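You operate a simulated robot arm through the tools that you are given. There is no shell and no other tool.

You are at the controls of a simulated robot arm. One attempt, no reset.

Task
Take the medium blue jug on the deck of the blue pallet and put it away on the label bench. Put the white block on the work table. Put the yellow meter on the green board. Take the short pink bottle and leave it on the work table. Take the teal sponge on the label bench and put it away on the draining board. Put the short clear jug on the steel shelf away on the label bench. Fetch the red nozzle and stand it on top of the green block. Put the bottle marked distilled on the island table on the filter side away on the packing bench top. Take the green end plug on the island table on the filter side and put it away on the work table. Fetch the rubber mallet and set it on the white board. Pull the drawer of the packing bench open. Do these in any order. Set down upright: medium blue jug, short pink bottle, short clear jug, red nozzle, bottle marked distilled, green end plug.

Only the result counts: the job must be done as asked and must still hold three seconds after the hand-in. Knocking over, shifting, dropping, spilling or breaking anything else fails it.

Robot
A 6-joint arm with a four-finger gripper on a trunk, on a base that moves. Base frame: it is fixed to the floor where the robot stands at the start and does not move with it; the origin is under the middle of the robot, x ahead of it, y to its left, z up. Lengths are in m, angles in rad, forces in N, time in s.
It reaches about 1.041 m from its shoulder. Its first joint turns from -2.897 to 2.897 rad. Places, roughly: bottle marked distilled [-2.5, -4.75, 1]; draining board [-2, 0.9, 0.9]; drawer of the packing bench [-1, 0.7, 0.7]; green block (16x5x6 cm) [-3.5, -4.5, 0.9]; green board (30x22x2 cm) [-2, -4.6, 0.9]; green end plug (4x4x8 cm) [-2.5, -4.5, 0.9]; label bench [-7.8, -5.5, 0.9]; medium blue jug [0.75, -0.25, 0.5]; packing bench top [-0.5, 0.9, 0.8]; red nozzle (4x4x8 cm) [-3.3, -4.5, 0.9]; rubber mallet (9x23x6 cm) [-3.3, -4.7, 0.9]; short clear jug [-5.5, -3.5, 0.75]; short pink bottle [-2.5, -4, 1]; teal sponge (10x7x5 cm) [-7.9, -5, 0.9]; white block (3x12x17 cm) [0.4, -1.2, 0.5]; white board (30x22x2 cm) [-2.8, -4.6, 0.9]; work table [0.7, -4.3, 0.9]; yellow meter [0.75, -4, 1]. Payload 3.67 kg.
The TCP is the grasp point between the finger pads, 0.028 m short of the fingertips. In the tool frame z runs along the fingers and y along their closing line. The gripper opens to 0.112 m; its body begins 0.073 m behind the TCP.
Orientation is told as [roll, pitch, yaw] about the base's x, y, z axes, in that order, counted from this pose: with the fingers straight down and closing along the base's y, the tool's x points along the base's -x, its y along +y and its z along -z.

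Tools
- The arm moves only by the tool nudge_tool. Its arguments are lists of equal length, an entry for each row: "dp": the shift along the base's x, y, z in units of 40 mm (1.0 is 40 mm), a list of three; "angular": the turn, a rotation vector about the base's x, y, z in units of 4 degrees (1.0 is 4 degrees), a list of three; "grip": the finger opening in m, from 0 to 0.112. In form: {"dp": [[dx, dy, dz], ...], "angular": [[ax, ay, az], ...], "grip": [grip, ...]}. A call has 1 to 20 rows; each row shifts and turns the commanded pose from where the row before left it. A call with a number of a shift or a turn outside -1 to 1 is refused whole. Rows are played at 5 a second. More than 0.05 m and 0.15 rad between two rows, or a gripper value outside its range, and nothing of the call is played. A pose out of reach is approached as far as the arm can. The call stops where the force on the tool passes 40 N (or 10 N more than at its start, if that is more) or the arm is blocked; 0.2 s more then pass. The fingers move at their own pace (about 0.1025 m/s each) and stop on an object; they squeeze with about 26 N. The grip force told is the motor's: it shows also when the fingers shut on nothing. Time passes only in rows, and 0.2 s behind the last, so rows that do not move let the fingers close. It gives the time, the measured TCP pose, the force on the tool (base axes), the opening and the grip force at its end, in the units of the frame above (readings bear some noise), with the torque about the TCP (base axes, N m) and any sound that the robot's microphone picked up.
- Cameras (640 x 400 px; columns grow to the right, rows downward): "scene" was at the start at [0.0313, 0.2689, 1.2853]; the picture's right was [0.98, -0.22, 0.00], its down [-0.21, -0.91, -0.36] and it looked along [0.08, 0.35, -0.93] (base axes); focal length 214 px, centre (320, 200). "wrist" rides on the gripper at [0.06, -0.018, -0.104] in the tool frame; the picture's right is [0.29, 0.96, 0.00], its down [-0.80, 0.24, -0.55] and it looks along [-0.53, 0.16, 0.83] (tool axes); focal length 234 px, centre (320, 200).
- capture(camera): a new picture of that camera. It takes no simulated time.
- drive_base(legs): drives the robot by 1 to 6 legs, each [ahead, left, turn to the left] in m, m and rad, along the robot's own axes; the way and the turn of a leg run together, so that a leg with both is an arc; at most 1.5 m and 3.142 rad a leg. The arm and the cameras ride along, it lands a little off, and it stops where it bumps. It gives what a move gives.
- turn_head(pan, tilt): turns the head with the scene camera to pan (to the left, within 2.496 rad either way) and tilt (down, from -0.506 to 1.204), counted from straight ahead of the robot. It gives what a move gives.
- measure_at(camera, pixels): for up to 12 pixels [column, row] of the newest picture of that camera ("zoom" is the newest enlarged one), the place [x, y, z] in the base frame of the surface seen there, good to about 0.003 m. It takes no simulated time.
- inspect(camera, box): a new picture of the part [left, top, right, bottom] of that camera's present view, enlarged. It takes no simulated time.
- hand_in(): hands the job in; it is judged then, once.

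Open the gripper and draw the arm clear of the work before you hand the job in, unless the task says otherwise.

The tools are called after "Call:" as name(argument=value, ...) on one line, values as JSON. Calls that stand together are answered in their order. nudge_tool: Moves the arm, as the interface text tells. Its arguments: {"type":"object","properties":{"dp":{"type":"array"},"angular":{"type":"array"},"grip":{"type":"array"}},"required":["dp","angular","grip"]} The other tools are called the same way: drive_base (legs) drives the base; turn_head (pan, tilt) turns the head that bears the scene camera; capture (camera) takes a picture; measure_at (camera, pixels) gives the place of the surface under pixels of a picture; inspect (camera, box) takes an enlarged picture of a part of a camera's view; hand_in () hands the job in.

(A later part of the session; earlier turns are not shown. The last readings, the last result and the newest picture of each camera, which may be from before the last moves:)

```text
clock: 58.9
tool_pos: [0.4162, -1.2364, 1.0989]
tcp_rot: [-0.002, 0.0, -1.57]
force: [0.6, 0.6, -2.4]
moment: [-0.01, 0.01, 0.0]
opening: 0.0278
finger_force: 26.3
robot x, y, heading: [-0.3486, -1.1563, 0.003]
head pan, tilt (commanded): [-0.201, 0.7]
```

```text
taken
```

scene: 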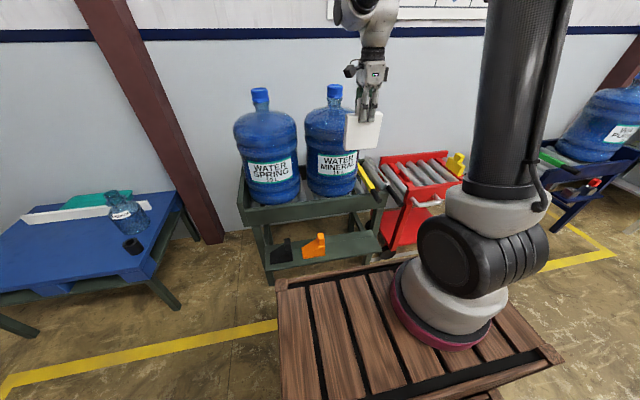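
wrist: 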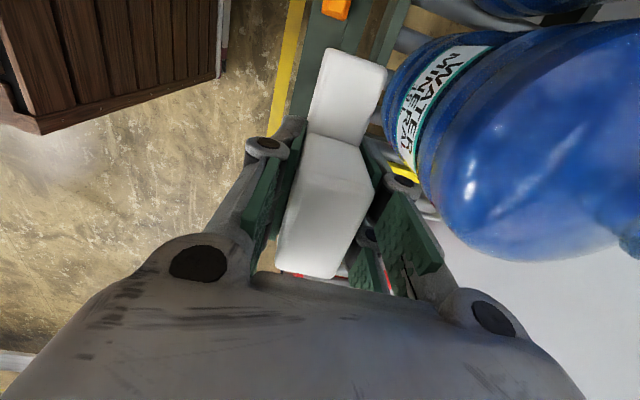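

The block is held (opening 0.028, about 2.4 N). I raise it slightly, back away from the cart and drive down the aisle toward the work table.

Call:
nudge_tool(dp=[[-0.9, 0, 0.3], [-0.9, 0, 0.3], [-0.9, 0, 0.3], [-0.9, 0, 0.3]], angular=[[0, 0, 0], [0, 0, 0], [0, 0, 0], [0, 0, 0]], grip=[0.02, 0.02, 0.02, 0.02])

Call:
drive_base(legs=[[-0.3, 0, 0], [0, -1.5, 0], [0, -0.9, 0]])

Call:
turn_head(pan=-0.3, tilt=0.35)

Call:
capture(camera="scene")

```text
clock: 59.9
tool_pos: [0.2719, -1.2367, 1.1451]
tcp_rot: [-0.001, 0.0, -1.573]
force: [0.8, 0.0, -2.4]
moment: [-0.03, 0.02, -0.04]
opening: 0.0277
finger_force: 26.4
robot x, y, heading: [-0.3447, -1.1576, -0.001]
head pan, tilt (commanded): [-0.201, 0.7]
```

```text
clock: 73.2
tool_pos: [-0.0441, -3.6374, 1.1456]
tcp_rot: [0.0, 0.001, -1.587]
force: [0.4, -0.1, -2.6]
moment: [0.0, -0.01, -0.01]
opening: 0.0276
finger_force: 25.8
robot x, y, heading: [-0.6592, -3.5489, -0.016]
head pan, tilt (commanded): [-0.201, 0.7]
```

```text
clock: 74.1
tool_pos: [-0.045, -3.637, 1.1458]
tcp_rot: [-0.001, 0.001, -1.585]
force: [0.2, 0.4, -2.5]
moment: [0.01, 0.01, 0.0]
opening: 0.0279
finger_force: 26.3
robot x, y, heading: [-0.6625, -3.5517, -0.016]
head pan, tilt (commanded): [-0.3, 0.351]
```

```text
taken
```

scene: 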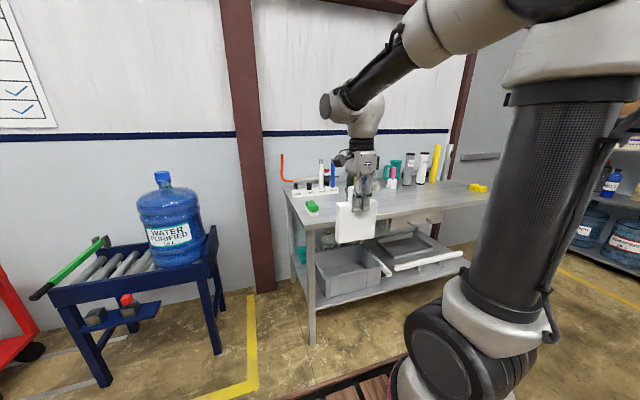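

The work table lies ahead with items along its back edge. I zoom in to find free space and measure the top.

Call:
inspect(camera="scene", box=[270, 120, 510, 270])

Call:
measure_at(camera="zoom", pixels=[[95, 290], [50, 190], [420, 235], [540, 195], [115, 225], [540, 180], [430, 130], [490, 140], [350, 265], [300, 190], [395, 215], [140, 180]])

```text
2.67 times, centred on (390, 195) of scene
```

zoom: 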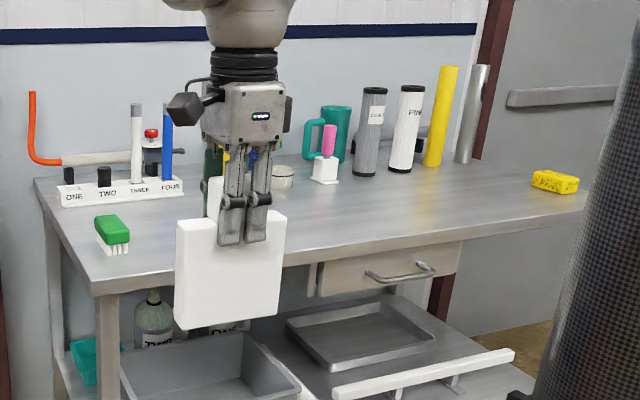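

```text
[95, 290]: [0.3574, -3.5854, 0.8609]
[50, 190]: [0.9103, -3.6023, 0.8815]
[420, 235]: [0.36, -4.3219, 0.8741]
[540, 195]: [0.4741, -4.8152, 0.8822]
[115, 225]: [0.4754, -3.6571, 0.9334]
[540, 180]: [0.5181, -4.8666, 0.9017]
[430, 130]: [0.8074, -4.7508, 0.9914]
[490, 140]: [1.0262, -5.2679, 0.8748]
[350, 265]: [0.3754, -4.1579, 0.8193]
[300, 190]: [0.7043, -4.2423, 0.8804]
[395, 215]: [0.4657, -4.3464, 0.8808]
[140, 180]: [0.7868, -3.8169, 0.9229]
```

Table top z=0.88, front edge x≈0.36; the front strip around (0.5,-4.3) is free. I drive alongside it.

Call:
drive_base(legs=[[0, -0.65, 0.016], [0.38, 0, 0]])

Call:
turn_head(pan=-0.1, tilt=0.55)

Call:
capture(camera="scene")

```text
clock: 79.7
tool_pos: [0.3367, -4.2757, 1.1463]
tcp_rot: [0.0, -0.001, -1.567]
force: [-0.7, -0.2, -2.1]
moment: [-0.01, 0.02, -0.01]
opening: 0.0277
finger_force: 26.0
robot x, y, heading: [-0.2864, -4.1999, 0.003]
head pan, tilt (commanded): [-0.3, 0.351]
```

```text
clock: 80.4
tool_pos: [0.3368, -4.2746, 1.1462]
tcp_rot: [-0.001, 0.002, -1.566]
force: [1.9, -0.8, -2.4]
moment: [0.0, 0.01, 0.0]
opening: 0.028
finger_force: 25.8
robot x, y, heading: [-0.2812, -4.2032, 0.004]
head pan, tilt (commanded): [-0.099, 0.55]
```

```text
taken
```

scene: 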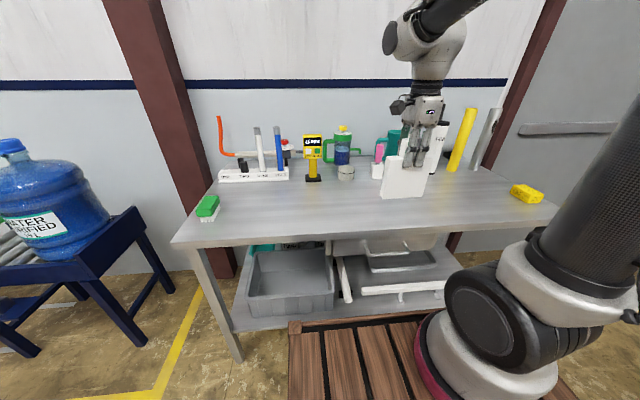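

The meter is the yellow device at (312,160). I carry the block over to (0.50,-4.55) and lower it to just above the table top.

Call:
nudge_tool(dp=[[0.51, -0.86, 0], [0.51, -0.86, 0], [0.51, -0.86, 0], [0.51, -0.86, 0], [0.51, -0.86, 0], [0.51, -0.86, 0], [0.51, -0.86, 0], [0.51, -0.86, 0], [0, 0, -0.8], [0, 0, -0.8], [0, 0, -0.8], [0, 0, -0.6], [0, 0, 0]], angular=[[0, 0, 0], [0, 0, 0], [0, 0, 0], [0, 0, 0], [0, 0, 0], [0, 0, 0], [0, 0, 0], [0, 0, 0], [0, 0, 0], [0, 0, 0], [0, 0, 0], [0, 0, 0], [0, 0, 0]], grip=[0.02, 0.02, 0.02, 0.02, 0.02, 0.02, 0.02, 0.02, 0.02, 0.02, 0.02, 0.02, 0.02])

Call:
inspect(camera="scene", box=[340, 90, 560, 240])

```text
clock: 83.2
tool_pos: [0.5, -4.5502, 1.0253]
tcp_rot: [-0.001, 0.0, -1.567]
force: [0.0, 0.1, -2.9]
moment: [0.0, 0.05, -0.03]
opening: 0.028
finger_force: 25.9
robot x, y, heading: [-0.285, -4.2001, 0.005]
head pan, tilt (commanded): [-0.099, 0.55]
```

```text
2.67 times, centred on (450, 165) of scene
```

zoom: 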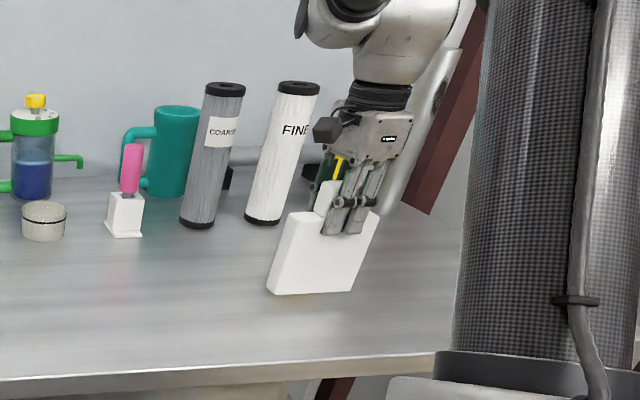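

The block is ~1.6 cm above the top. I lower in small steps to contact.

Call:
nudge_tool(dp=[[0, 0, -0.25], [0, 0, -0.1], [0, 0, -0.07], [0, 0, -0.07]], angular=[[0, 0, 0], [0, 0, 0], [0, 0, 0], [0, 0, 0]], grip=[0.02, 0.02, 0.02, 0.02])

```text
clock: 84.2
tool_pos: [0.5006, -4.5503, 1.0081]
tcp_rot: [0.002, 0.0, -1.564]
force: [0.6, 1.1, 9.9]
moment: [0.55, 0.12, -0.01]
opening: 0.0277
finger_force: 26.2
robot x, y, heading: [-0.2835, -4.196, 0.007]
head pan, tilt (commanded): [-0.099, 0.55]
```

Contact is made (+9.9 N). I open the fingers a little and rise.

Call:
nudge_tool(dp=[[0, 0, 0], [0, 0, 0], [0, 0, 0.5], [0, 0, 0.9], [0, 0, 0.9], [0, 0, 0.9], [0, 0, 0.9]], angular=[[0, 0, 0], [0, 0, 0], [0, 0, 0], [0, 0, 0], [0, 0, 0], [0, 0, 0], [0, 0, 0]], grip=[0.06, 0.06, 0.06, 0.06, 0.06, 0.06, 0.06])

Call:
capture(camera="scene")

Call:
capture(camera="wrist")

```text
clock: 85.8
tool_pos: [0.5, -4.5493, 1.1704]
tcp_rot: [-0.002, 0.001, -1.567]
force: [-0.4, -0.4, 0.1]
moment: [0.05, 0.0, 0.01]
opening: 0.0601
finger_force: 0.2
robot x, y, heading: [-0.2802, -4.1963, 0.006]
head pan, tilt (commanded): [-0.099, 0.55]
```

```text
taken
```

scene: 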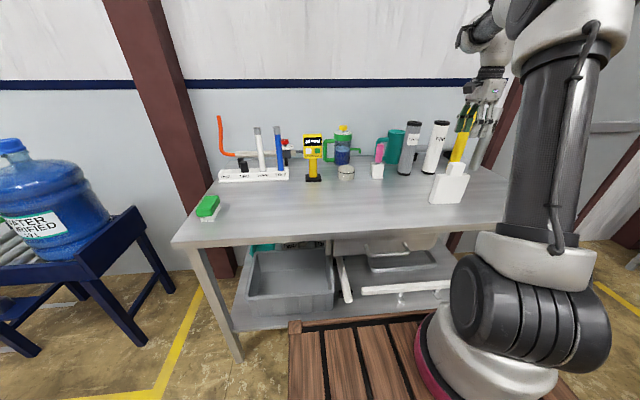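

```text
taken
```

wrist: 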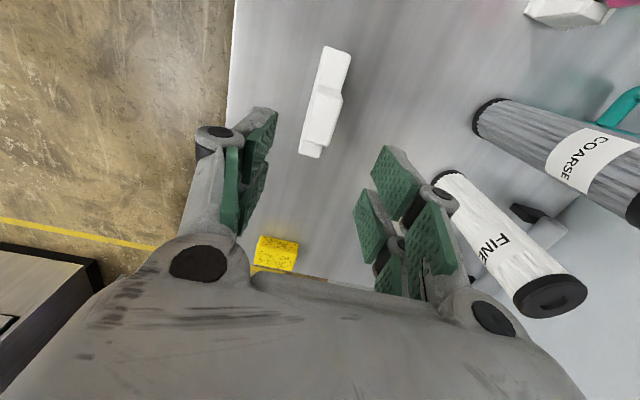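

The white block stands on the work table. Now I zoom in on the yellow meter at (312,160).

Call:
inspect(camera="scene", box=[270, 115, 390, 195])

Call:
measure_at(camera="zoom", pixels=[[228, 110], [180, 115], [275, 115], [228, 200], [195, 200], [255, 200], [230, 300], [230, 340], [190, 345], [275, 345], [228, 250], [230, 365]])

```text
5.00 times, centred on (330, 155) of scene
```

zoom: 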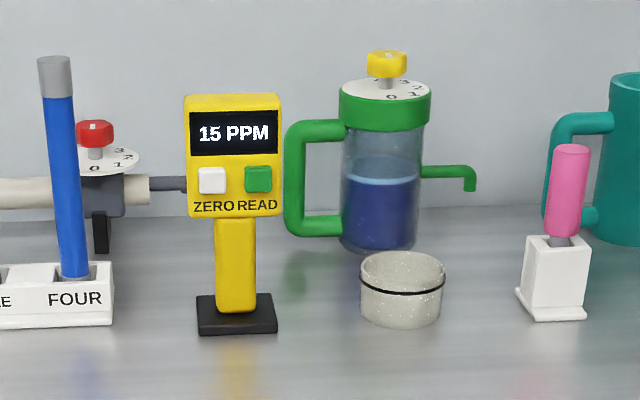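

```text
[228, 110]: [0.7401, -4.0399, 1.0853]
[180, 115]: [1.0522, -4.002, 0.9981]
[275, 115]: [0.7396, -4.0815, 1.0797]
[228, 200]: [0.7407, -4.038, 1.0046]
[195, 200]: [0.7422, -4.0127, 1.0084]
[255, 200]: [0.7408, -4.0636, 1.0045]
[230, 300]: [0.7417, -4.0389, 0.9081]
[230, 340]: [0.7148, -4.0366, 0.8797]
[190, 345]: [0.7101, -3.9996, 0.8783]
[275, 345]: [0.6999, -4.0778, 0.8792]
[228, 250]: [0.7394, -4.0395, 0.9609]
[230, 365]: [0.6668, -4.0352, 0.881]
```

The meter stands at about (0.755,-4.04), head z 0.99–1.09. I measure its neighbours and its depth for a top grasp closing along x.

Call:
measure_at(camera="zoom", pixels=[[170, 183], [145, 185], [100, 180], [295, 200], [310, 130], [300, 228], [380, 110], [400, 285], [230, 97], [275, 98], [190, 98], [70, 160]])

Call:
measure_at(camera="wrist", pixels=[[330, 60], [320, 140], [275, 250], [620, 110], [600, 120], [490, 110], [575, 5], [545, 15]])

```text
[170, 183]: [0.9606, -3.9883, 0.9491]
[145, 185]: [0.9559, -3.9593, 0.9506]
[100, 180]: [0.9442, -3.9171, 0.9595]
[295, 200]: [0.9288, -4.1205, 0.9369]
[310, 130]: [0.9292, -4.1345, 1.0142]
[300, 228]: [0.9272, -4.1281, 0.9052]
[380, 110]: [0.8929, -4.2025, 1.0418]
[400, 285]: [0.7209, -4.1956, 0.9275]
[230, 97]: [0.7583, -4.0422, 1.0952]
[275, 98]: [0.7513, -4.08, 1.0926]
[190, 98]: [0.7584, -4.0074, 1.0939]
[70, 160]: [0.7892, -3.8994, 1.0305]
```

```text
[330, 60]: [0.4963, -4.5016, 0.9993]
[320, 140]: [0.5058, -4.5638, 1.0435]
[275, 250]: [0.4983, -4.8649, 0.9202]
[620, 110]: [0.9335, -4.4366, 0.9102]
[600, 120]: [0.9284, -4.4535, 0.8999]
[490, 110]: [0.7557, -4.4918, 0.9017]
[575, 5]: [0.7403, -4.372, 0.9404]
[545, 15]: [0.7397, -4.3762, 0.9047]
```

Neighbours are well behind the meter. I rise and move over the meter to view it from above.

Call:
nudge_tool(dp=[[0, 0, 0.8], [0, 0, 0.8], [0, 0, 0.8], [0.49, 0.98, 0], [0.49, 0.98, 0], [0.49, 0.98, 0], [0.49, 0.98, 0], [0.49, 0.98, 0], [0.49, 0.98, 0], [0.49, 0.98, 0], [0.49, 0.98, 0], [0.49, 0.98, 0], [0.49, 0.98, 0], [0.49, 0.98, 0], [0.49, 0.98, 0], [0.49, 0.98, 0]], angular=[[0, 0, 0], [0, 0, 0], [0, 0, 0], [0, 0, 0], [0, 0, 0], [0, 0, 0], [0, 0, 0], [0, 0, 0], [0, 0, 0], [0, 0, 0], [0, 0, 0], [0, 0, 0], [0, 0, 0], [0, 0, 0], [0, 0, 0], [0, 0, 0]], grip=[0.08, 0.08, 0.08, 0.08, 0.08, 0.08, 0.08, 0.08, 0.08, 0.08, 0.08, 0.08, 0.08, 0.08, 0.08, 0.08])

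Call:
capture(camera="wrist")

Call:
inspect(camera="scene", box=[240, 50, 440, 200])

```text
clock: 89.2
tool_pos: [0.6583, -4.0771, 1.2037]
tcp_rot: [0.001, 0.0, -1.568]
force: [-0.5, -0.2, 0.6]
moment: [-0.01, -0.02, 0.0]
opening: 0.0801
finger_force: 0.1
out of reach, approached as far as the arm can: row 11, 12, 13, 14, 15, 16
robot x, y, heading: [-0.2826, -4.199, 0.015]
head pan, tilt (commanded): [-0.099, 0.55]
```

```text
taken
```

wrist: 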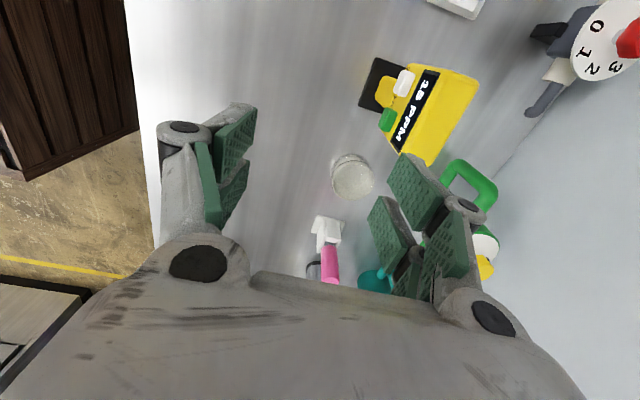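

```text
2.67 times, centred on (340, 125) of scene
```

zoom: 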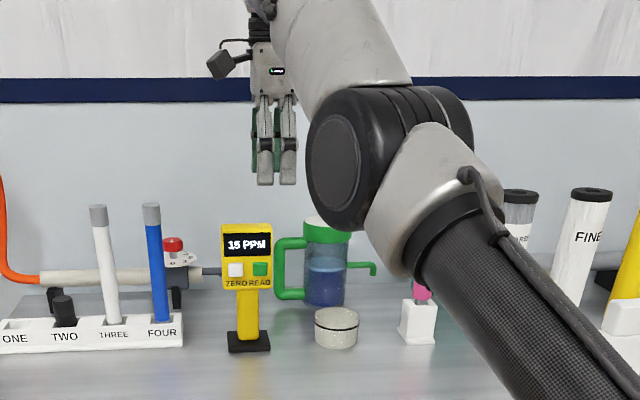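

The reach runs out here at r≈0.71 from the arm base, so I draw the tool back and drive the base closer to the table.

Call:
nudge_tool(dp=[[-0.9, 0, 0.2], [-0.9, 0, 0.2], [-0.9, 0, 0.2], [-0.9, 0, 0.2], [-0.9, 0, 0.2]], angular=[[0, 0, 0], [0, 0, 0], [0, 0, 0], [0, 0, 0], [0, 0, 0]], grip=[0.08, 0.08, 0.08, 0.08, 0.08])

Call:
drive_base(legs=[[0.16, 0.15, -0.012]])

Call:
capture(camera="wrist")

```text
clock: 90.4
tool_pos: [0.477, -4.0772, 1.2426]
tcp_rot: [-0.002, 0.0, -1.567]
force: [-0.4, 0.0, -2.0]
moment: [-0.03, 0.05, 0.0]
opening: 0.0801
finger_force: 0.0
robot x, y, heading: [-0.2809, -4.1978, 0.005]
head pan, tilt (commanded): [-0.099, 0.55]
```

```text
clock: 92.1
tool_pos: [0.6384, -3.9356, 1.2434]
tcp_rot: [0.001, 0.001, -1.577]
force: [-0.8, -0.8, 0.3]
moment: [0.01, 0.01, -0.02]
opening: 0.0798
finger_force: 0.0
robot x, y, heading: [-0.1221, -4.0463, -0.003]
head pan, tilt (commanded): [-0.099, 0.55]
```

```text
taken
```

wrist: 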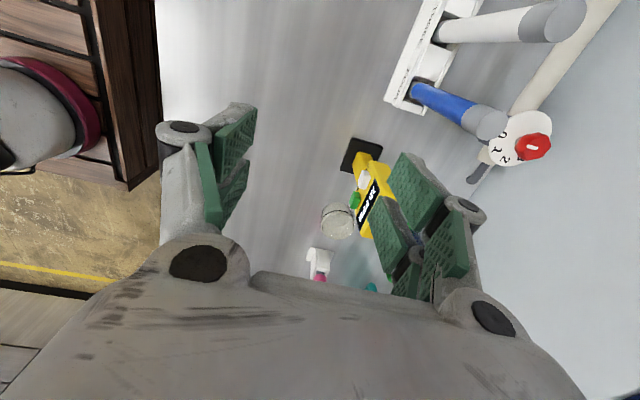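

I move over the meter and look at its thickness from above.

Call:
nudge_tool(dp=[[0.6, -0.65, 0], [0.6, -0.65, 0], [0.6, -0.65, 0], [0.6, -0.65, 0], [0.55, 0, 0]], angular=[[0, 0, 0], [0, 0, 0], [0, 0, 0], [0, 0, 0], [0, 0, 0]], grip=[0.08, 0.08, 0.08, 0.08, 0.08])

Call:
capture(camera="wrist")

```text
clock: 93.3
tool_pos: [0.7563, -4.0396, 1.2448]
tcp_rot: [0.0, 0.0, -1.579]
force: [-0.1, 0.5, 0.1]
moment: [-0.01, -0.06, -0.01]
opening: 0.0801
finger_force: 0.0
robot x, y, heading: [-0.124, -4.0445, -0.0]
head pan, tilt (commanded): [-0.099, 0.55]
```

```text
taken
```

wrist: 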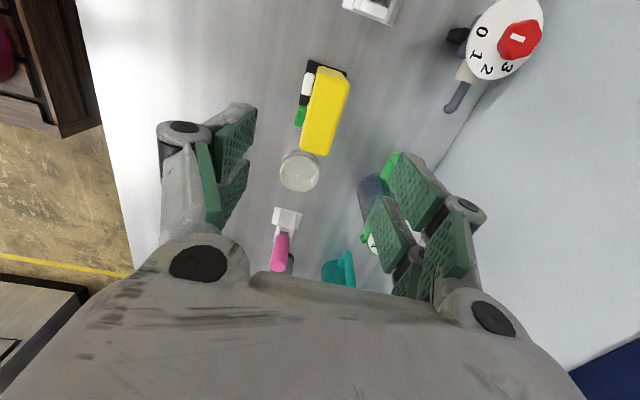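

The meter's top is at (328,110) in the wrist view; I measure its edges.

Call:
measure_at(camera="wrist", pixels=[[320, 72], [347, 80], [304, 150], [330, 152], [328, 110], [315, 110], [340, 112], [322, 62], [345, 72], [306, 98]])

```text
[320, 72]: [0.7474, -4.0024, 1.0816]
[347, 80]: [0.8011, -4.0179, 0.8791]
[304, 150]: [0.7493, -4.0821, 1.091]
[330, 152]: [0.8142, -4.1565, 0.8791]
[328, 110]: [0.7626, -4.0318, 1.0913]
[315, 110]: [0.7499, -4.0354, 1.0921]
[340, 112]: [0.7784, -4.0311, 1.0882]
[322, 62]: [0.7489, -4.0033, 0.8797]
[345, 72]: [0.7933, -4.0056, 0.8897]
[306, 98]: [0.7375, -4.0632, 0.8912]
```

Top is centred at (0.762,-4.041), ~4 cm thick. I descend to z≈1.066 (above the buttons) and close.

Call:
nudge_tool(dp=[[0.15, -0.03, -0.9], [0, 0, -0.9], [0, 0, -0.9], [0, 0, -0.9], [0, 0, -0.87], [0, 0, 0]], angular=[[0, 0, 0], [0, 0, 0], [0, 0, 0], [0, 0, 0], [0, 0, 0], [0, 0, 0]], grip=[0.08, 0.08, 0.08, 0.08, 0.08, 0.08])

Call:
nudge_tool(dp=[[0, 0, 0], [0, 0, 0], [0, 0, 0]], angular=[[0, 0, 0], [0, 0, 0], [0, 0, 0]], grip=[0.03, 0.03, 0.03])

Call:
capture(camera="wrist")

```text
clock: 94.7
tool_pos: [0.7614, -4.0411, 1.0656]
tcp_rot: [-0.001, 0.001, -1.577]
force: [-1.2, 0.8, 0.2]
moment: [0.01, -0.05, 0.03]
opening: 0.0798
finger_force: 0.1
robot x, y, heading: [-0.1229, -4.052, -0.003]
head pan, tilt (commanded): [-0.099, 0.55]
```

```text
clock: 95.5
tool_pos: [0.7616, -4.042, 1.0652]
tcp_rot: [0.0, 0.0, -1.578]
force: [1.0, 0.7, 4.2]
moment: [0.01, -0.06, 0.05]
opening: 0.0358
finger_force: 26.4
robot x, y, heading: [-0.1211, -4.0457, -0.004]
head pan, tilt (commanded): [-0.099, 0.55]
```

```text
taken
```

wrist: 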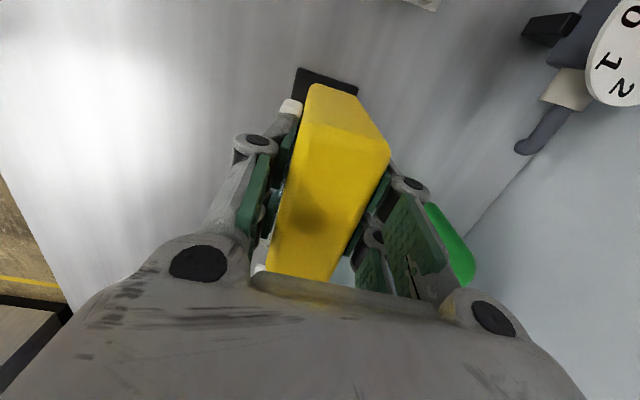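

The meter is gripped (3.6 cm). I lift it and draw it back from the table.

Call:
nudge_tool(dp=[[0, 0, 0.4], [0, 0, 0.8], [0, 0, 0.9], [0, 0, 0.9], [0, 0, 0.9], [-0.9, 0, 0.2], [-0.9, 0, 0.2], [-0.9, 0, 0.2], [-0.9, 0, 0], [-0.9, 0, 0], [-0.9, 0, 0]], angular=[[0, 0, 0], [0, 0, 0], [0, 0, 0], [0, 0, 0], [0, 0, 0], [0, 0, 0], [0, 0, 0], [0, 0, 0], [0, 0, 0], [0, 0, 0], [0, 0, 0]], grip=[0.03, 0.03, 0.03, 0.03, 0.03, 0.03, 0.03, 0.03, 0.03, 0.03, 0.03])

Call:
capture(camera="scene")

```text
clock: 97.9
tool_pos: [0.5466, -4.0386, 1.2432]
tcp_rot: [-0.002, 0.0, -1.578]
force: [1.0, -1.4, -2.5]
moment: [0.0, 0.04, 0.0]
opening: 0.0358
finger_force: 25.8
robot x, y, heading: [-0.1196, -4.0481, 0.0]
head pan, tilt (commanded): [-0.099, 0.55]
```

```text
taken
```

scene: 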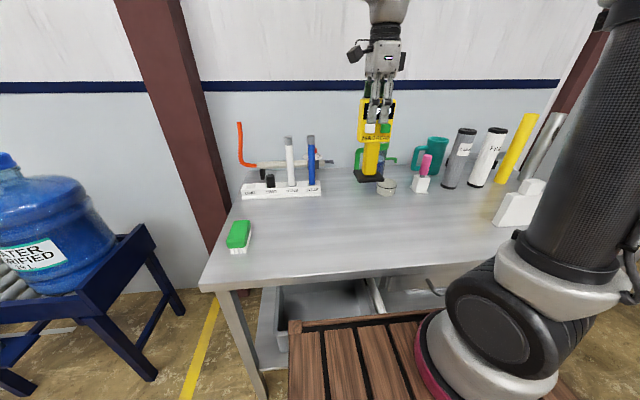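

The meter is held firmly. I back away, move up the aisle and turn to face -y, then look at the island table.

Call:
drive_base(legs=[[-0.5, 0, 0], [0, 1.0, 0], [0, 0, -1.5708]])

Call:
turn_head(pan=-0.9, tilt=0.35)

Call:
capture(camera="scene")

Call:
turn_head(pan=-1.7, tilt=0.35)

Call:
capture(camera="scene")

```text
clock: 109.5
tool_pos: [-0.6098, -3.7093, 1.2444]
tcp_rot: [-0.001, 0.001, 3.138]
force: [-0.9, -0.3, -2.1]
moment: [0.04, -0.02, 0.0]
opening: 0.0358
finger_force: 25.6
robot x, y, heading: [-0.6202, -3.043, -1.57]
head pan, tilt (commanded): [-0.099, 0.55]
```

```text
clock: 110.6
tool_pos: [-0.61, -3.7095, 1.2438]
tcp_rot: [-0.001, 0.001, 3.137]
force: [-0.4, -0.4, -1.9]
moment: [-0.01, -0.01, 0.01]
opening: 0.0358
finger_force: 25.8
robot x, y, heading: [-0.6215, -3.0428, -1.573]
head pan, tilt (commanded): [-0.901, 0.351]
```

```text
taken
```

scene: 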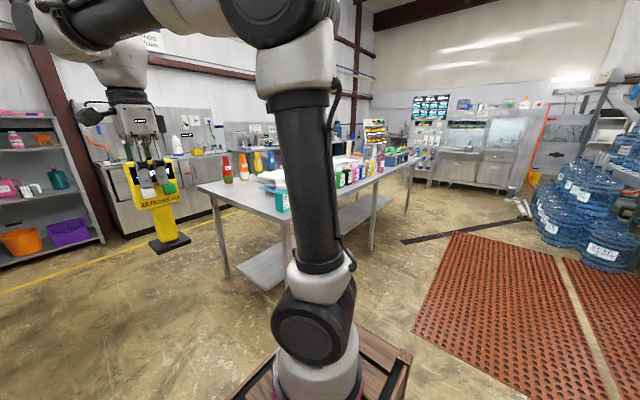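

```text
clock: 111.7
tool_pos: [-0.61, -3.7108, 1.2451]
tcp_rot: [0.0, 0.0, 3.137]
force: [0.2, -0.1, -1.7]
moment: [0.01, -0.02, 0.0]
opening: 0.0358
finger_force: 26.2
robot x, y, heading: [-0.6242, -3.0415, -1.57]
head pan, tilt (commanded): [-1.7, 0.351]
```

```text
taken
```

scene: 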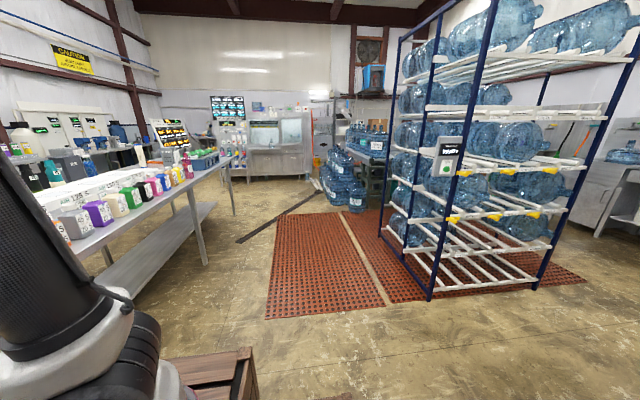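

The island table runs along -x with bottles on its near side. I measure its corners from the first direction again.

Call:
turn_head(pan=-1.15, tilt=0.3)

Call:
capture(camera="scene")

Call:
inspect(camera="scene", box=[200, 90, 480, 260])

```text
clock: 112.7
tool_pos: [-0.6102, -3.7108, 1.2431]
tcp_rot: [0.0, 0.001, 3.14]
force: [-0.4, -0.8, -2.6]
moment: [0.0, 0.0, -0.03]
opening: 0.0357
finger_force: 26.4
robot x, y, heading: [-0.6189, -3.0409, -1.576]
head pan, tilt (commanded): [-1.15, 0.3]
```

```text
taken
```

scene: 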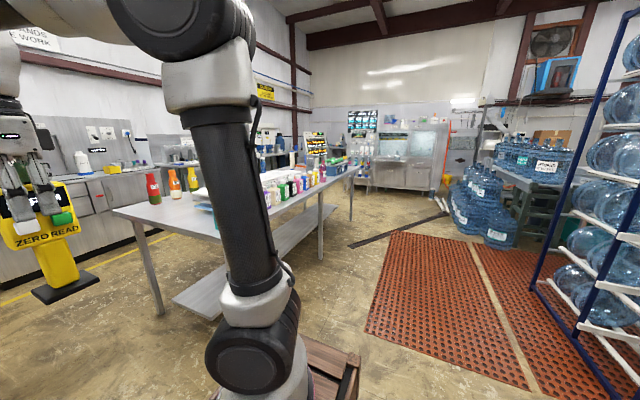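

```text
2.29 times, centred on (340, 175) of scene
```

zoom: 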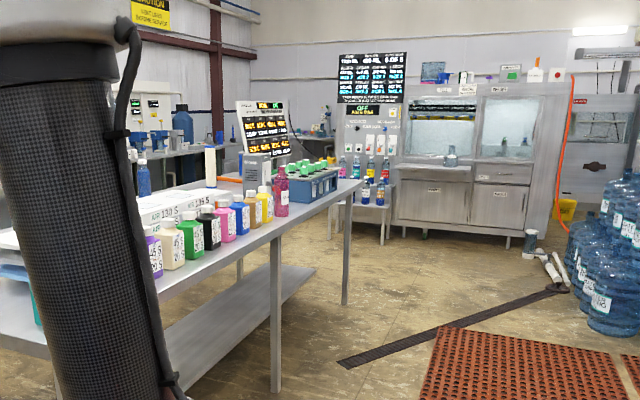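

Call:
measure_at(camera="scene", pixels=[[116, 210], [160, 312], [322, 260], [350, 220], [195, 172], [152, 190], [175, 185], [345, 180], [352, 165], [215, 215], [325, 135], [310, 155]])

Call:
measure_at(camera="zoom", pixels=[[280, 190], [265, 205], [235, 215], [360, 180], [320, 180], [345, 300], [290, 250], [260, 130], [210, 170], [170, 200], [230, 400], [450, 190]])

```text
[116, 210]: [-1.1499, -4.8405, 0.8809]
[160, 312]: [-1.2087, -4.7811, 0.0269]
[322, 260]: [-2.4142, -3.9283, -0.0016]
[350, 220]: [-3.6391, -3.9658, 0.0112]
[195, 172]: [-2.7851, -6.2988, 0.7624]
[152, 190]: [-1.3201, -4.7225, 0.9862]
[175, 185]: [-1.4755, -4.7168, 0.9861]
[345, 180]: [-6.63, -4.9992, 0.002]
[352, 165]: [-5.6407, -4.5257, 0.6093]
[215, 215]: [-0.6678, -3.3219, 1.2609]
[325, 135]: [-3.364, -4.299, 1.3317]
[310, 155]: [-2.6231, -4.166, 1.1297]
```

```text
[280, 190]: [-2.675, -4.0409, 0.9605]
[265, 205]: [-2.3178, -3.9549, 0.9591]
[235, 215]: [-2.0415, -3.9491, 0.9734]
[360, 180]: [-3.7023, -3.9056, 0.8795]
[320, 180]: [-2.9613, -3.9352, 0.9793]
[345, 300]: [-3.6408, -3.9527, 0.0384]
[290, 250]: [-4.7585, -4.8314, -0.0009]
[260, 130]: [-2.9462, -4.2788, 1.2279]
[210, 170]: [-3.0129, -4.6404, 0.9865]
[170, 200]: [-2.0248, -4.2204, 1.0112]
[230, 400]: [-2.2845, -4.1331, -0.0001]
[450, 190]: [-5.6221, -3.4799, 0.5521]
```

The island spans x -1.15…-3.7, y -3.87…-4.84, top z 0.88; the boards and filter-side items are near its south edge, so I go round to the south side. First I raise and pull in the meter, then spin to face +y and drive down the aisle.

Call:
nudge_tool(dp=[[0, 0.5, 0.8], [0, 0.5, 0.8], [0, 0.5, 0.8], [0, 0.5, 0.8], [0, 0, 0]], angular=[[0, 0, 0], [0, 0, 0], [0, 0, 0], [0, 0, 0], [0, 0, 0]], grip=[0.03, 0.03, 0.03, 0.03, 0.03])

Call:
drive_base(legs=[[0, 0, 3.1416]])

Call:
drive_base(legs=[[-1.4, 0, 0], [-1.15, 0, 0]])

Call:
turn_head(pan=1.2, tilt=0.35)

Call:
capture(camera="scene")

```text
clock: 113.9
tool_pos: [-0.6108, -3.63, 1.3746]
tcp_rot: [0.0, 0.0, 3.138]
force: [0.1, -0.1, -2.1]
moment: [0.03, -0.01, 0.02]
opening: 0.0358
finger_force: 25.7
robot x, y, heading: [-0.6227, -3.0433, -1.572]
head pan, tilt (commanded): [-1.15, 0.3]
```

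```text
refused: 3.1416 is not a number from -3.14159 to 3.14159
```

```text
clock: 126.3
tool_pos: [-0.6159, -1.0932, 1.3747]
tcp_rot: [0.0, 0.002, 3.135]
force: [-0.1, -0.6, -2.3]
moment: [0.0, 0.01, 0.01]
opening: 0.0358
finger_force: 25.6
robot x, y, heading: [-0.6242, -0.5032, -1.572]
head pan, tilt (commanded): [-1.15, 0.3]
```

```text
clock: 128.5
tool_pos: [-0.6157, -1.0912, 1.374]
tcp_rot: [0.0, 0.001, 3.134]
force: [-0.6, 0.3, -2.2]
moment: [0.0, 0.0, 0.0]
opening: 0.0357
finger_force: 25.6
robot x, y, heading: [-0.6283, -0.5065, -1.571]
head pan, tilt (commanded): [1.201, 0.351]
```

```text
taken
```

scene: 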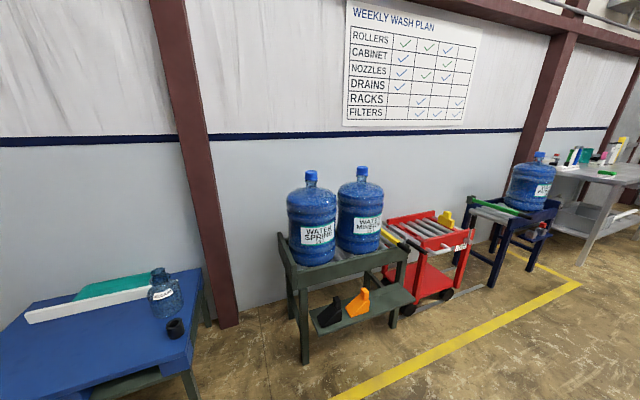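

The turn was refused (value just above the limit), so the robot backed up to (-0.63,-0.51) unharmed. I drive forward to open floor and do the half turn in two legs.

Call:
drive_base(legs=[[1.5, 0, 0], [0, 0, 1.5708], [0, 0, 1.5708]])

```text
clock: 143.5
tool_pos: [-0.6327, -1.4169, 1.3732]
tcp_rot: [0.0, 0.0, -0.019]
force: [-0.8, 0.8, -3.5]
moment: [0.0, 0.02, 0.02]
opening: 0.0355
finger_force: 25.8
robot x, y, heading: [-0.6325, -2.0064, 1.559]
head pan, tilt (commanded): [1.201, 0.351]
```

Facing +y now. I back down the aisle to y≈-5.5, south of the island.

Call:
drive_base(legs=[[-1.3, 0, 0.012], [-1.3, 0, 0], [-0.9, 0, 0]])

Call:
turn_head(pan=1.2, tilt=0.35)

Call:
capture(camera="scene")

Call:
turn_head(pan=2.2, tilt=0.4)

Call:
capture(camera="scene")

```text
clock: 160.5
tool_pos: [-0.6349, -4.9168, 1.3733]
tcp_rot: [0.001, 0.002, -0.003]
force: [0.6, 0.7, -2.5]
moment: [0.0, 0.0, 0.0]
opening: 0.0359
finger_force: 25.9
robot x, y, heading: [-0.6196, -5.5068, 1.572]
head pan, tilt (commanded): [1.201, 0.351]
```

```text
clock: 161.1
tool_pos: [-0.6344, -4.9175, 1.3747]
tcp_rot: [0.001, -0.001, -0.002]
force: [-0.1, 0.7, -2.2]
moment: [-0.01, 0.02, 0.0]
opening: 0.0357
finger_force: 25.4
robot x, y, heading: [-0.6212, -5.5085, 1.574]
head pan, tilt (commanded): [1.201, 0.351]
```

```text
taken
```

scene: 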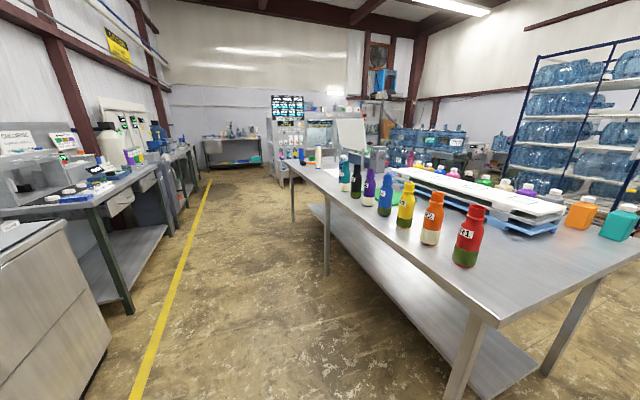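

```text
clock: 162.4
tool_pos: [-0.6341, -4.9161, 1.3734]
tcp_rot: [0.001, 0.0, -0.003]
force: [-0.5, -0.1, -2.9]
moment: [0.02, 0.01, -0.01]
opening: 0.0361
finger_force: 26.0
robot x, y, heading: [-0.62, -5.5043, 1.568]
head pan, tilt (commanded): [2.201, 0.4]
```

```text
taken
```

scene: 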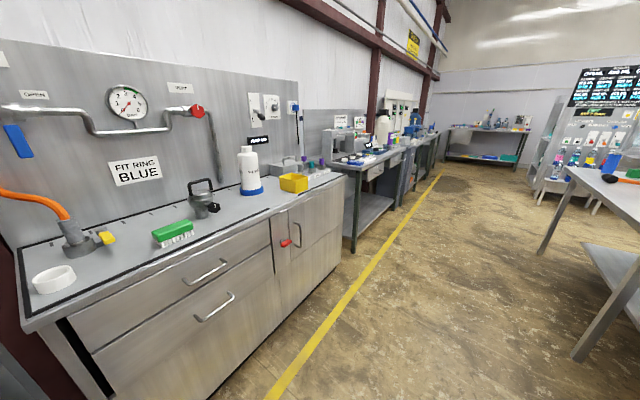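

The south side has a row of coloured bottles. I zoom in on the island's far part to find the boards.

Call:
turn_head(pan=1.0, tilt=0.35)

Call:
inspect(camera="scene", box=[180, 100, 440, 260])

```text
clock: 163.8
tool_pos: [-0.6342, -4.9168, 1.3738]
tcp_rot: [0.0, -0.001, -0.002]
force: [0.5, -0.5, -3.3]
moment: [0.0, -0.01, 0.0]
opening: 0.0358
finger_force: 25.5
robot x, y, heading: [-0.619, -5.5073, 1.575]
head pan, tilt (commanded): [1.0, 0.351]
```

```text
2.46 times, centred on (310, 180) of scene
```

zoom: 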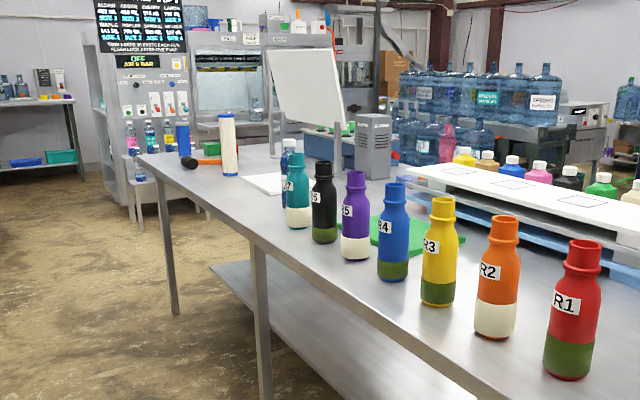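

The green board lies behind the R4 bottle and the white board behind R7. I check the south bench edges before sliding left.

Call:
turn_head(pan=2.0, tilt=0.5)

Call:
capture(camera="scene")

Call:
measure_at(camera="scene", pixels=[[320, 200], [300, 300], [400, 200], [380, 120], [300, 360], [340, 250]])

```text
clock: 165.1
tool_pos: [-0.6349, -4.9165, 1.3726]
tcp_rot: [0.0, -0.001, -0.003]
force: [-0.6, 0.1, -2.9]
moment: [-0.01, 0.0, 0.0]
opening: 0.0355
finger_force: 26.3
robot x, y, heading: [-0.6197, -5.5067, 1.571]
head pan, tilt (commanded): [2.0, 0.499]
```

```text
taken
```

scene: 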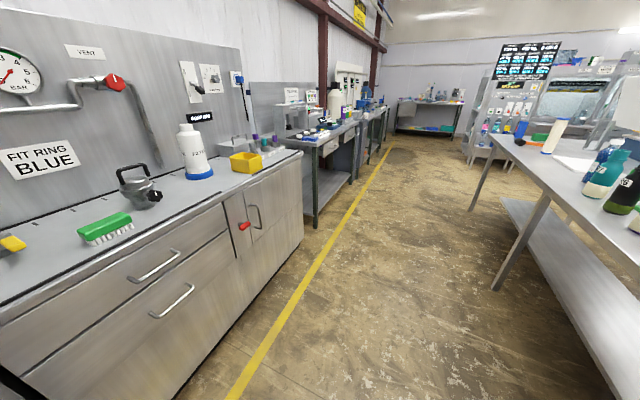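

```text
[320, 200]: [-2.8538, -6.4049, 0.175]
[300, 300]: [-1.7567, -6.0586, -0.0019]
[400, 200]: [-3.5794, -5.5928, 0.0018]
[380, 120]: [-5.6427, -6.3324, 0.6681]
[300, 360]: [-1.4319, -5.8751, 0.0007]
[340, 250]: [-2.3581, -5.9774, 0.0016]
```

The aisle is clear (benches at y≈-6.25). I slide left to x≈-2.0 facing the green board.

Call:
drive_base(legs=[[0, 1.38, 0]])

Call:
turn_head(pan=0.0, tilt=0.55)

Call:
capture(camera="scene")

```text
clock: 172.0
tool_pos: [-2.0146, -4.919, 1.3734]
tcp_rot: [0.0, 0.0, -0.001]
force: [-0.2, -0.8, -3.0]
moment: [0.0, 0.04, 0.01]
opening: 0.0359
finger_force: 25.7
robot x, y, heading: [-2.0029, -5.5056, 1.573]
head pan, tilt (commanded): [2.0, 0.499]
```

```text
clock: 173.9
tool_pos: [-2.0131, -4.918, 1.3731]
tcp_rot: [-0.001, -0.001, 0.0]
force: [0.8, -0.5, -2.3]
moment: [0.03, 0.0, 0.02]
opening: 0.0358
finger_force: 25.9
robot x, y, heading: [-2.0034, -5.5057, 1.572]
head pan, tilt (commanded): [0.0, 0.55]
```

```text
taken
```

scene: 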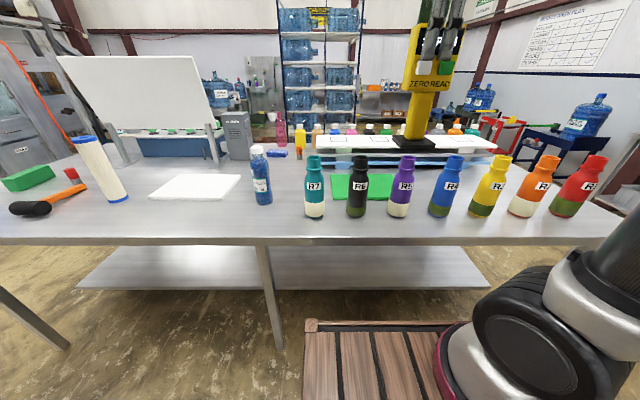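

All the filter-side items are in view: green board (363,186), white board (196,187), mallet (50,200), green block (30,178). I zoom in for detail.

Call:
inspect(camera="scene", box=[200, 100, 440, 250])

Call:
measure_at(camera="zoom", pixels=[[350, 225], [500, 198], [510, 255], [355, 260], [430, 230], [305, 155], [420, 155], [545, 150], [307, 300], [422, 300], [530, 300], [470, 165]])

Call:
inspect(camera="scene", box=[0, 100, 300, 250])

```text
2.67 times, centred on (320, 175) of scene
```

zoom: 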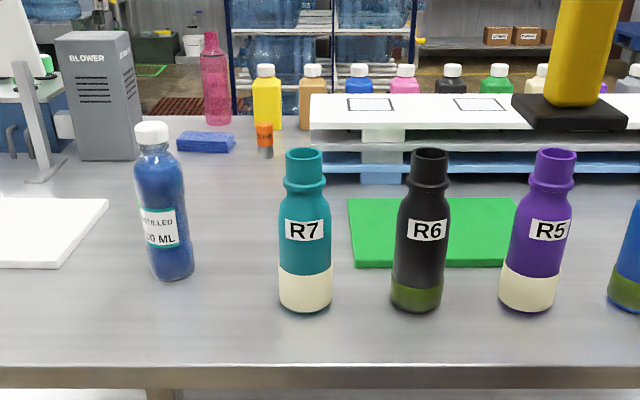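

```text
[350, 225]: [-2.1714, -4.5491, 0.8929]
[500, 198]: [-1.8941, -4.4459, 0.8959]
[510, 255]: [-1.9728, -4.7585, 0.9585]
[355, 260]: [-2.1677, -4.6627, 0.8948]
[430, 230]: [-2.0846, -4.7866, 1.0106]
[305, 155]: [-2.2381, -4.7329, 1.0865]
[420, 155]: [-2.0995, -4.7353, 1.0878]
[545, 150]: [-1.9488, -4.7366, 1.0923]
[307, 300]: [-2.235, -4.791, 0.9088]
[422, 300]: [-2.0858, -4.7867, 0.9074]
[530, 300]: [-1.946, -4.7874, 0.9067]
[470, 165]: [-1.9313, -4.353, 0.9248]
```

```text
2.13 times, centred on (150, 175) of scene
```

zoom: 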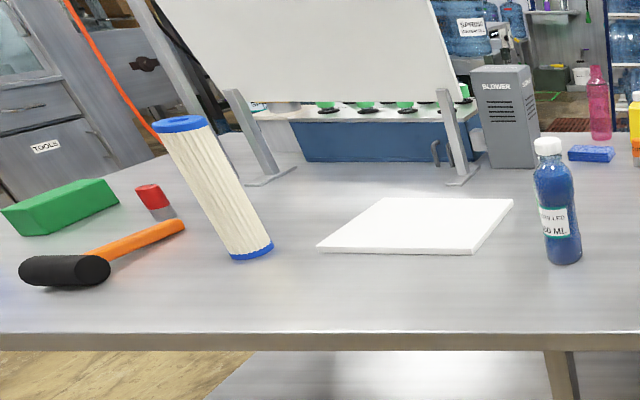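

The green board's top is z≈0.895, spanning x -2.17…-1.87, y -4.445…-4.665; bottles in front reach z 1.09. I drive 0.2 m closer to have enough reach.

Call:
drive_base(legs=[[0.2, 0, 0]])

Call:
capture(camera="wrist")

```text
clock: 175.5
tool_pos: [-2.0142, -4.7178, 1.3742]
tcp_rot: [0.0, -0.001, -0.001]
force: [0.0, -0.8, -1.4]
moment: [-0.03, 0.04, -0.05]
opening: 0.0359
finger_force: 25.7
robot x, y, heading: [-2.0003, -5.3073, 1.569]
head pan, tilt (commanded): [0.0, 0.55]
```

```text
taken
```

wrist: 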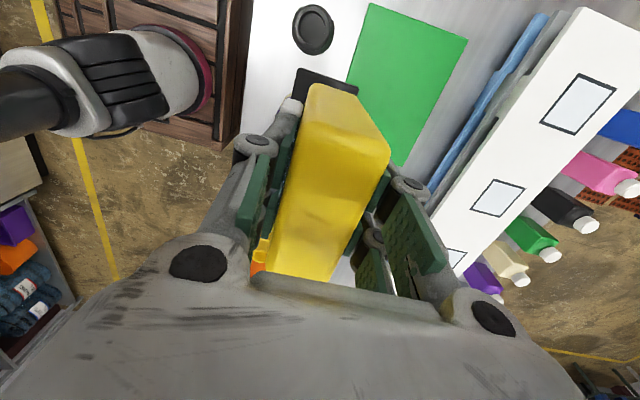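

The wrist view shows the green board ahead of the fingers. I measure its corners.

Call:
measure_at(camera="wrist", pixels=[[372, 8], [463, 42], [402, 160], [350, 80], [420, 80], [330, 78], [500, 90]])

```text
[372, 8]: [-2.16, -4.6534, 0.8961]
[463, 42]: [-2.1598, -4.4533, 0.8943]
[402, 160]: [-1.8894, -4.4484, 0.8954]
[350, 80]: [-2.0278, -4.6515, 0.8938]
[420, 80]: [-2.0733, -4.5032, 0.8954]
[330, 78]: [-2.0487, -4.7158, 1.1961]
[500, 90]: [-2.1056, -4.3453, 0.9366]
```

Board centre is about (-2.02,-4.553). I carry the meter over it and lower to just above.

Call:
nudge_tool(dp=[[0, 0.83, 0], [0, 0.83, 0], [0, 0.83, 0], [0, 0.83, 0], [-0.1, 0.81, 0], [0, 0, -0.95], [0, 0, -0.95], [0, 0, -0.95], [0, 0, -0.95], [0, 0, -0.95], [0, 0, -0.95], [0, 0, -0.95], [0, 0, -0.2], [0, 0, 0]], angular=[[0, 0, 0], [0, 0, 0], [0, 0, 0], [0, 0, 0], [0, 0, 0], [0, 0, 0], [0, 0, 0], [0, 0, 0], [0, 0, 0], [0, 0, 0], [0, 0, 0], [0, 0, 0], [0, 0, 0], [0, 0, 0]], grip=[0.03, 0.03, 0.03, 0.03, 0.03, 0.03, 0.03, 0.03, 0.03, 0.03, 0.03, 0.03, 0.03, 0.03])

Call:
capture(camera="scene")

```text
clock: 178.5
tool_pos: [-2.018, -4.5515, 1.1001]
tcp_rot: [0.001, 0.001, 0.0]
force: [0.4, -1.0, -1.8]
moment: [0.02, 0.01, -0.03]
opening: 0.0358
finger_force: 26.0
robot x, y, heading: [-2.0038, -5.3099, 1.57]
head pan, tilt (commanded): [0.0, 0.55]
```

```text
taken
```

scene: 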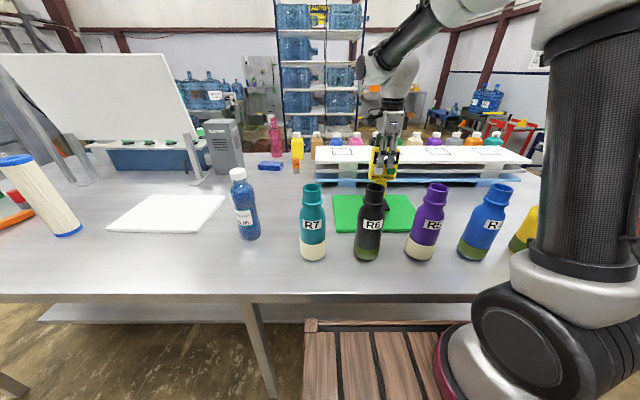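

The meter is about 2 cm above the board. I lower it in small steps until contact.

Call:
nudge_tool(dp=[[0, 0, -0.25], [0, 0, -0.15], [0, 0, -0.08], [0, 0, -0.07]], angular=[[0, 0, 0], [0, 0, 0], [0, 0, 0], [0, 0, 0]], grip=[0.03, 0.03, 0.03, 0.03])

```text
clock: 179.7
tool_pos: [-2.0185, -4.5522, 1.0809]
tcp_rot: [0.008, 0.0, 0.0]
force: [-1.0, -7.1, 14.3]
moment: [-0.89, -0.19, -0.07]
opening: 0.0358
finger_force: 26.2
robot x, y, heading: [-2.0026, -5.3034, 1.571]
head pan, tilt (commanded): [0.0, 0.55]
stopped in row 4: the force on the tool passed its limit at 42 N (the readings are from after the stop); the commanded pose is now the measured one
```

Contact reached. I open the fingers and rise straight up.

Call:
nudge_tool(dp=[[0, 0, 0], [0, 0, 0], [0, 0, 0], [0, 0, 0.4], [0, 0, 0.9], [0, 0, 0.9], [0, 0, 0.9], [0, 0, 0.9]], angular=[[0, 0, 0], [0, 0, 0], [0, 0, 0], [0, 0, 0], [0, 0, 0], [0, 0, 0], [0, 0, 0], [0, 0, 0]], grip=[0.06, 0.08, 0.08, 0.08, 0.08, 0.08, 0.08, 0.08])

Call:
capture(camera="wrist")

Call:
inspect(camera="scene", box=[280, 80, 560, 270])

```text
clock: 181.5
tool_pos: [-2.0192, -4.5508, 1.2403]
tcp_rot: [0.005, 0.001, -0.001]
force: [0.3, 0.9, 0.2]
moment: [0.0, -0.02, 0.0]
opening: 0.08
finger_force: 0.1
robot x, y, heading: [-1.9999, -5.3088, 1.576]
head pan, tilt (commanded): [0.0, 0.55]
```

```text
taken
```

wrist: 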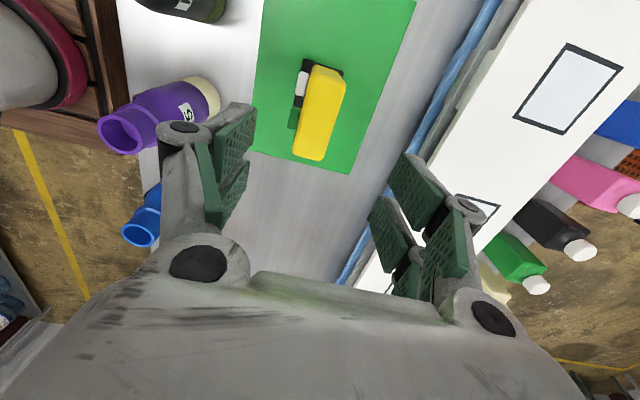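

```text
2.11 times, centred on (420, 175) of scene
```

zoom: 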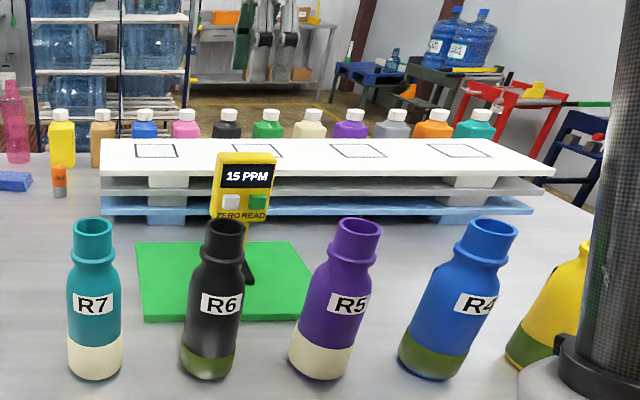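

The meter stands on the green board. I measure the pink bottles at (15,120) and (185,125) in this zoom, and others.

Call:
measure_at(camera="zoom", pixels=[[15, 120], [15, 155], [60, 140], [102, 130], [145, 128], [185, 128], [225, 128], [58, 180], [12, 182], [268, 125], [15, 85], [185, 110]])

Call:
turn_head(pan=0.35, tilt=0.5)

Call:
inspect(camera="scene", box=[260, 80, 520, 250])

```text
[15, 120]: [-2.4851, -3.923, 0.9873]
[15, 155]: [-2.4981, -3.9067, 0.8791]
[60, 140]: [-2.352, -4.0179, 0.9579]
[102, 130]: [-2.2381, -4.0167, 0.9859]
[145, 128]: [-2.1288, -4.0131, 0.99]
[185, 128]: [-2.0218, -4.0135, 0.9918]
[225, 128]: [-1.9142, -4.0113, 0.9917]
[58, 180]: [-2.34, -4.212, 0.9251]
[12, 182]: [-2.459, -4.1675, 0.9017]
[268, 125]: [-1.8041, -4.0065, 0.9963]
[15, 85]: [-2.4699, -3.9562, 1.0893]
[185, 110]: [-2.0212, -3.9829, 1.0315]
```

```text
clock: 182.3
tool_pos: [-2.019, -4.5514, 1.24]
tcp_rot: [0.006, 0.001, -0.002]
force: [0.0, -0.1, -0.1]
moment: [0.02, -0.02, 0.02]
opening: 0.08
finger_force: 0.0
robot x, y, heading: [-2.001, -5.3094, 1.57]
head pan, tilt (commanded): [0.351, 0.499]
```

```text
2.35 times, centred on (390, 165) of scene
```

zoom: 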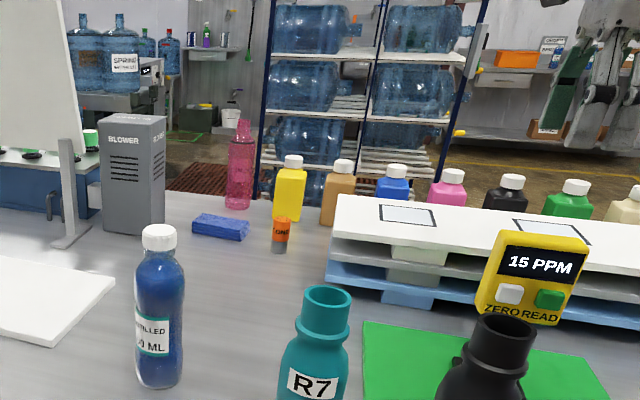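

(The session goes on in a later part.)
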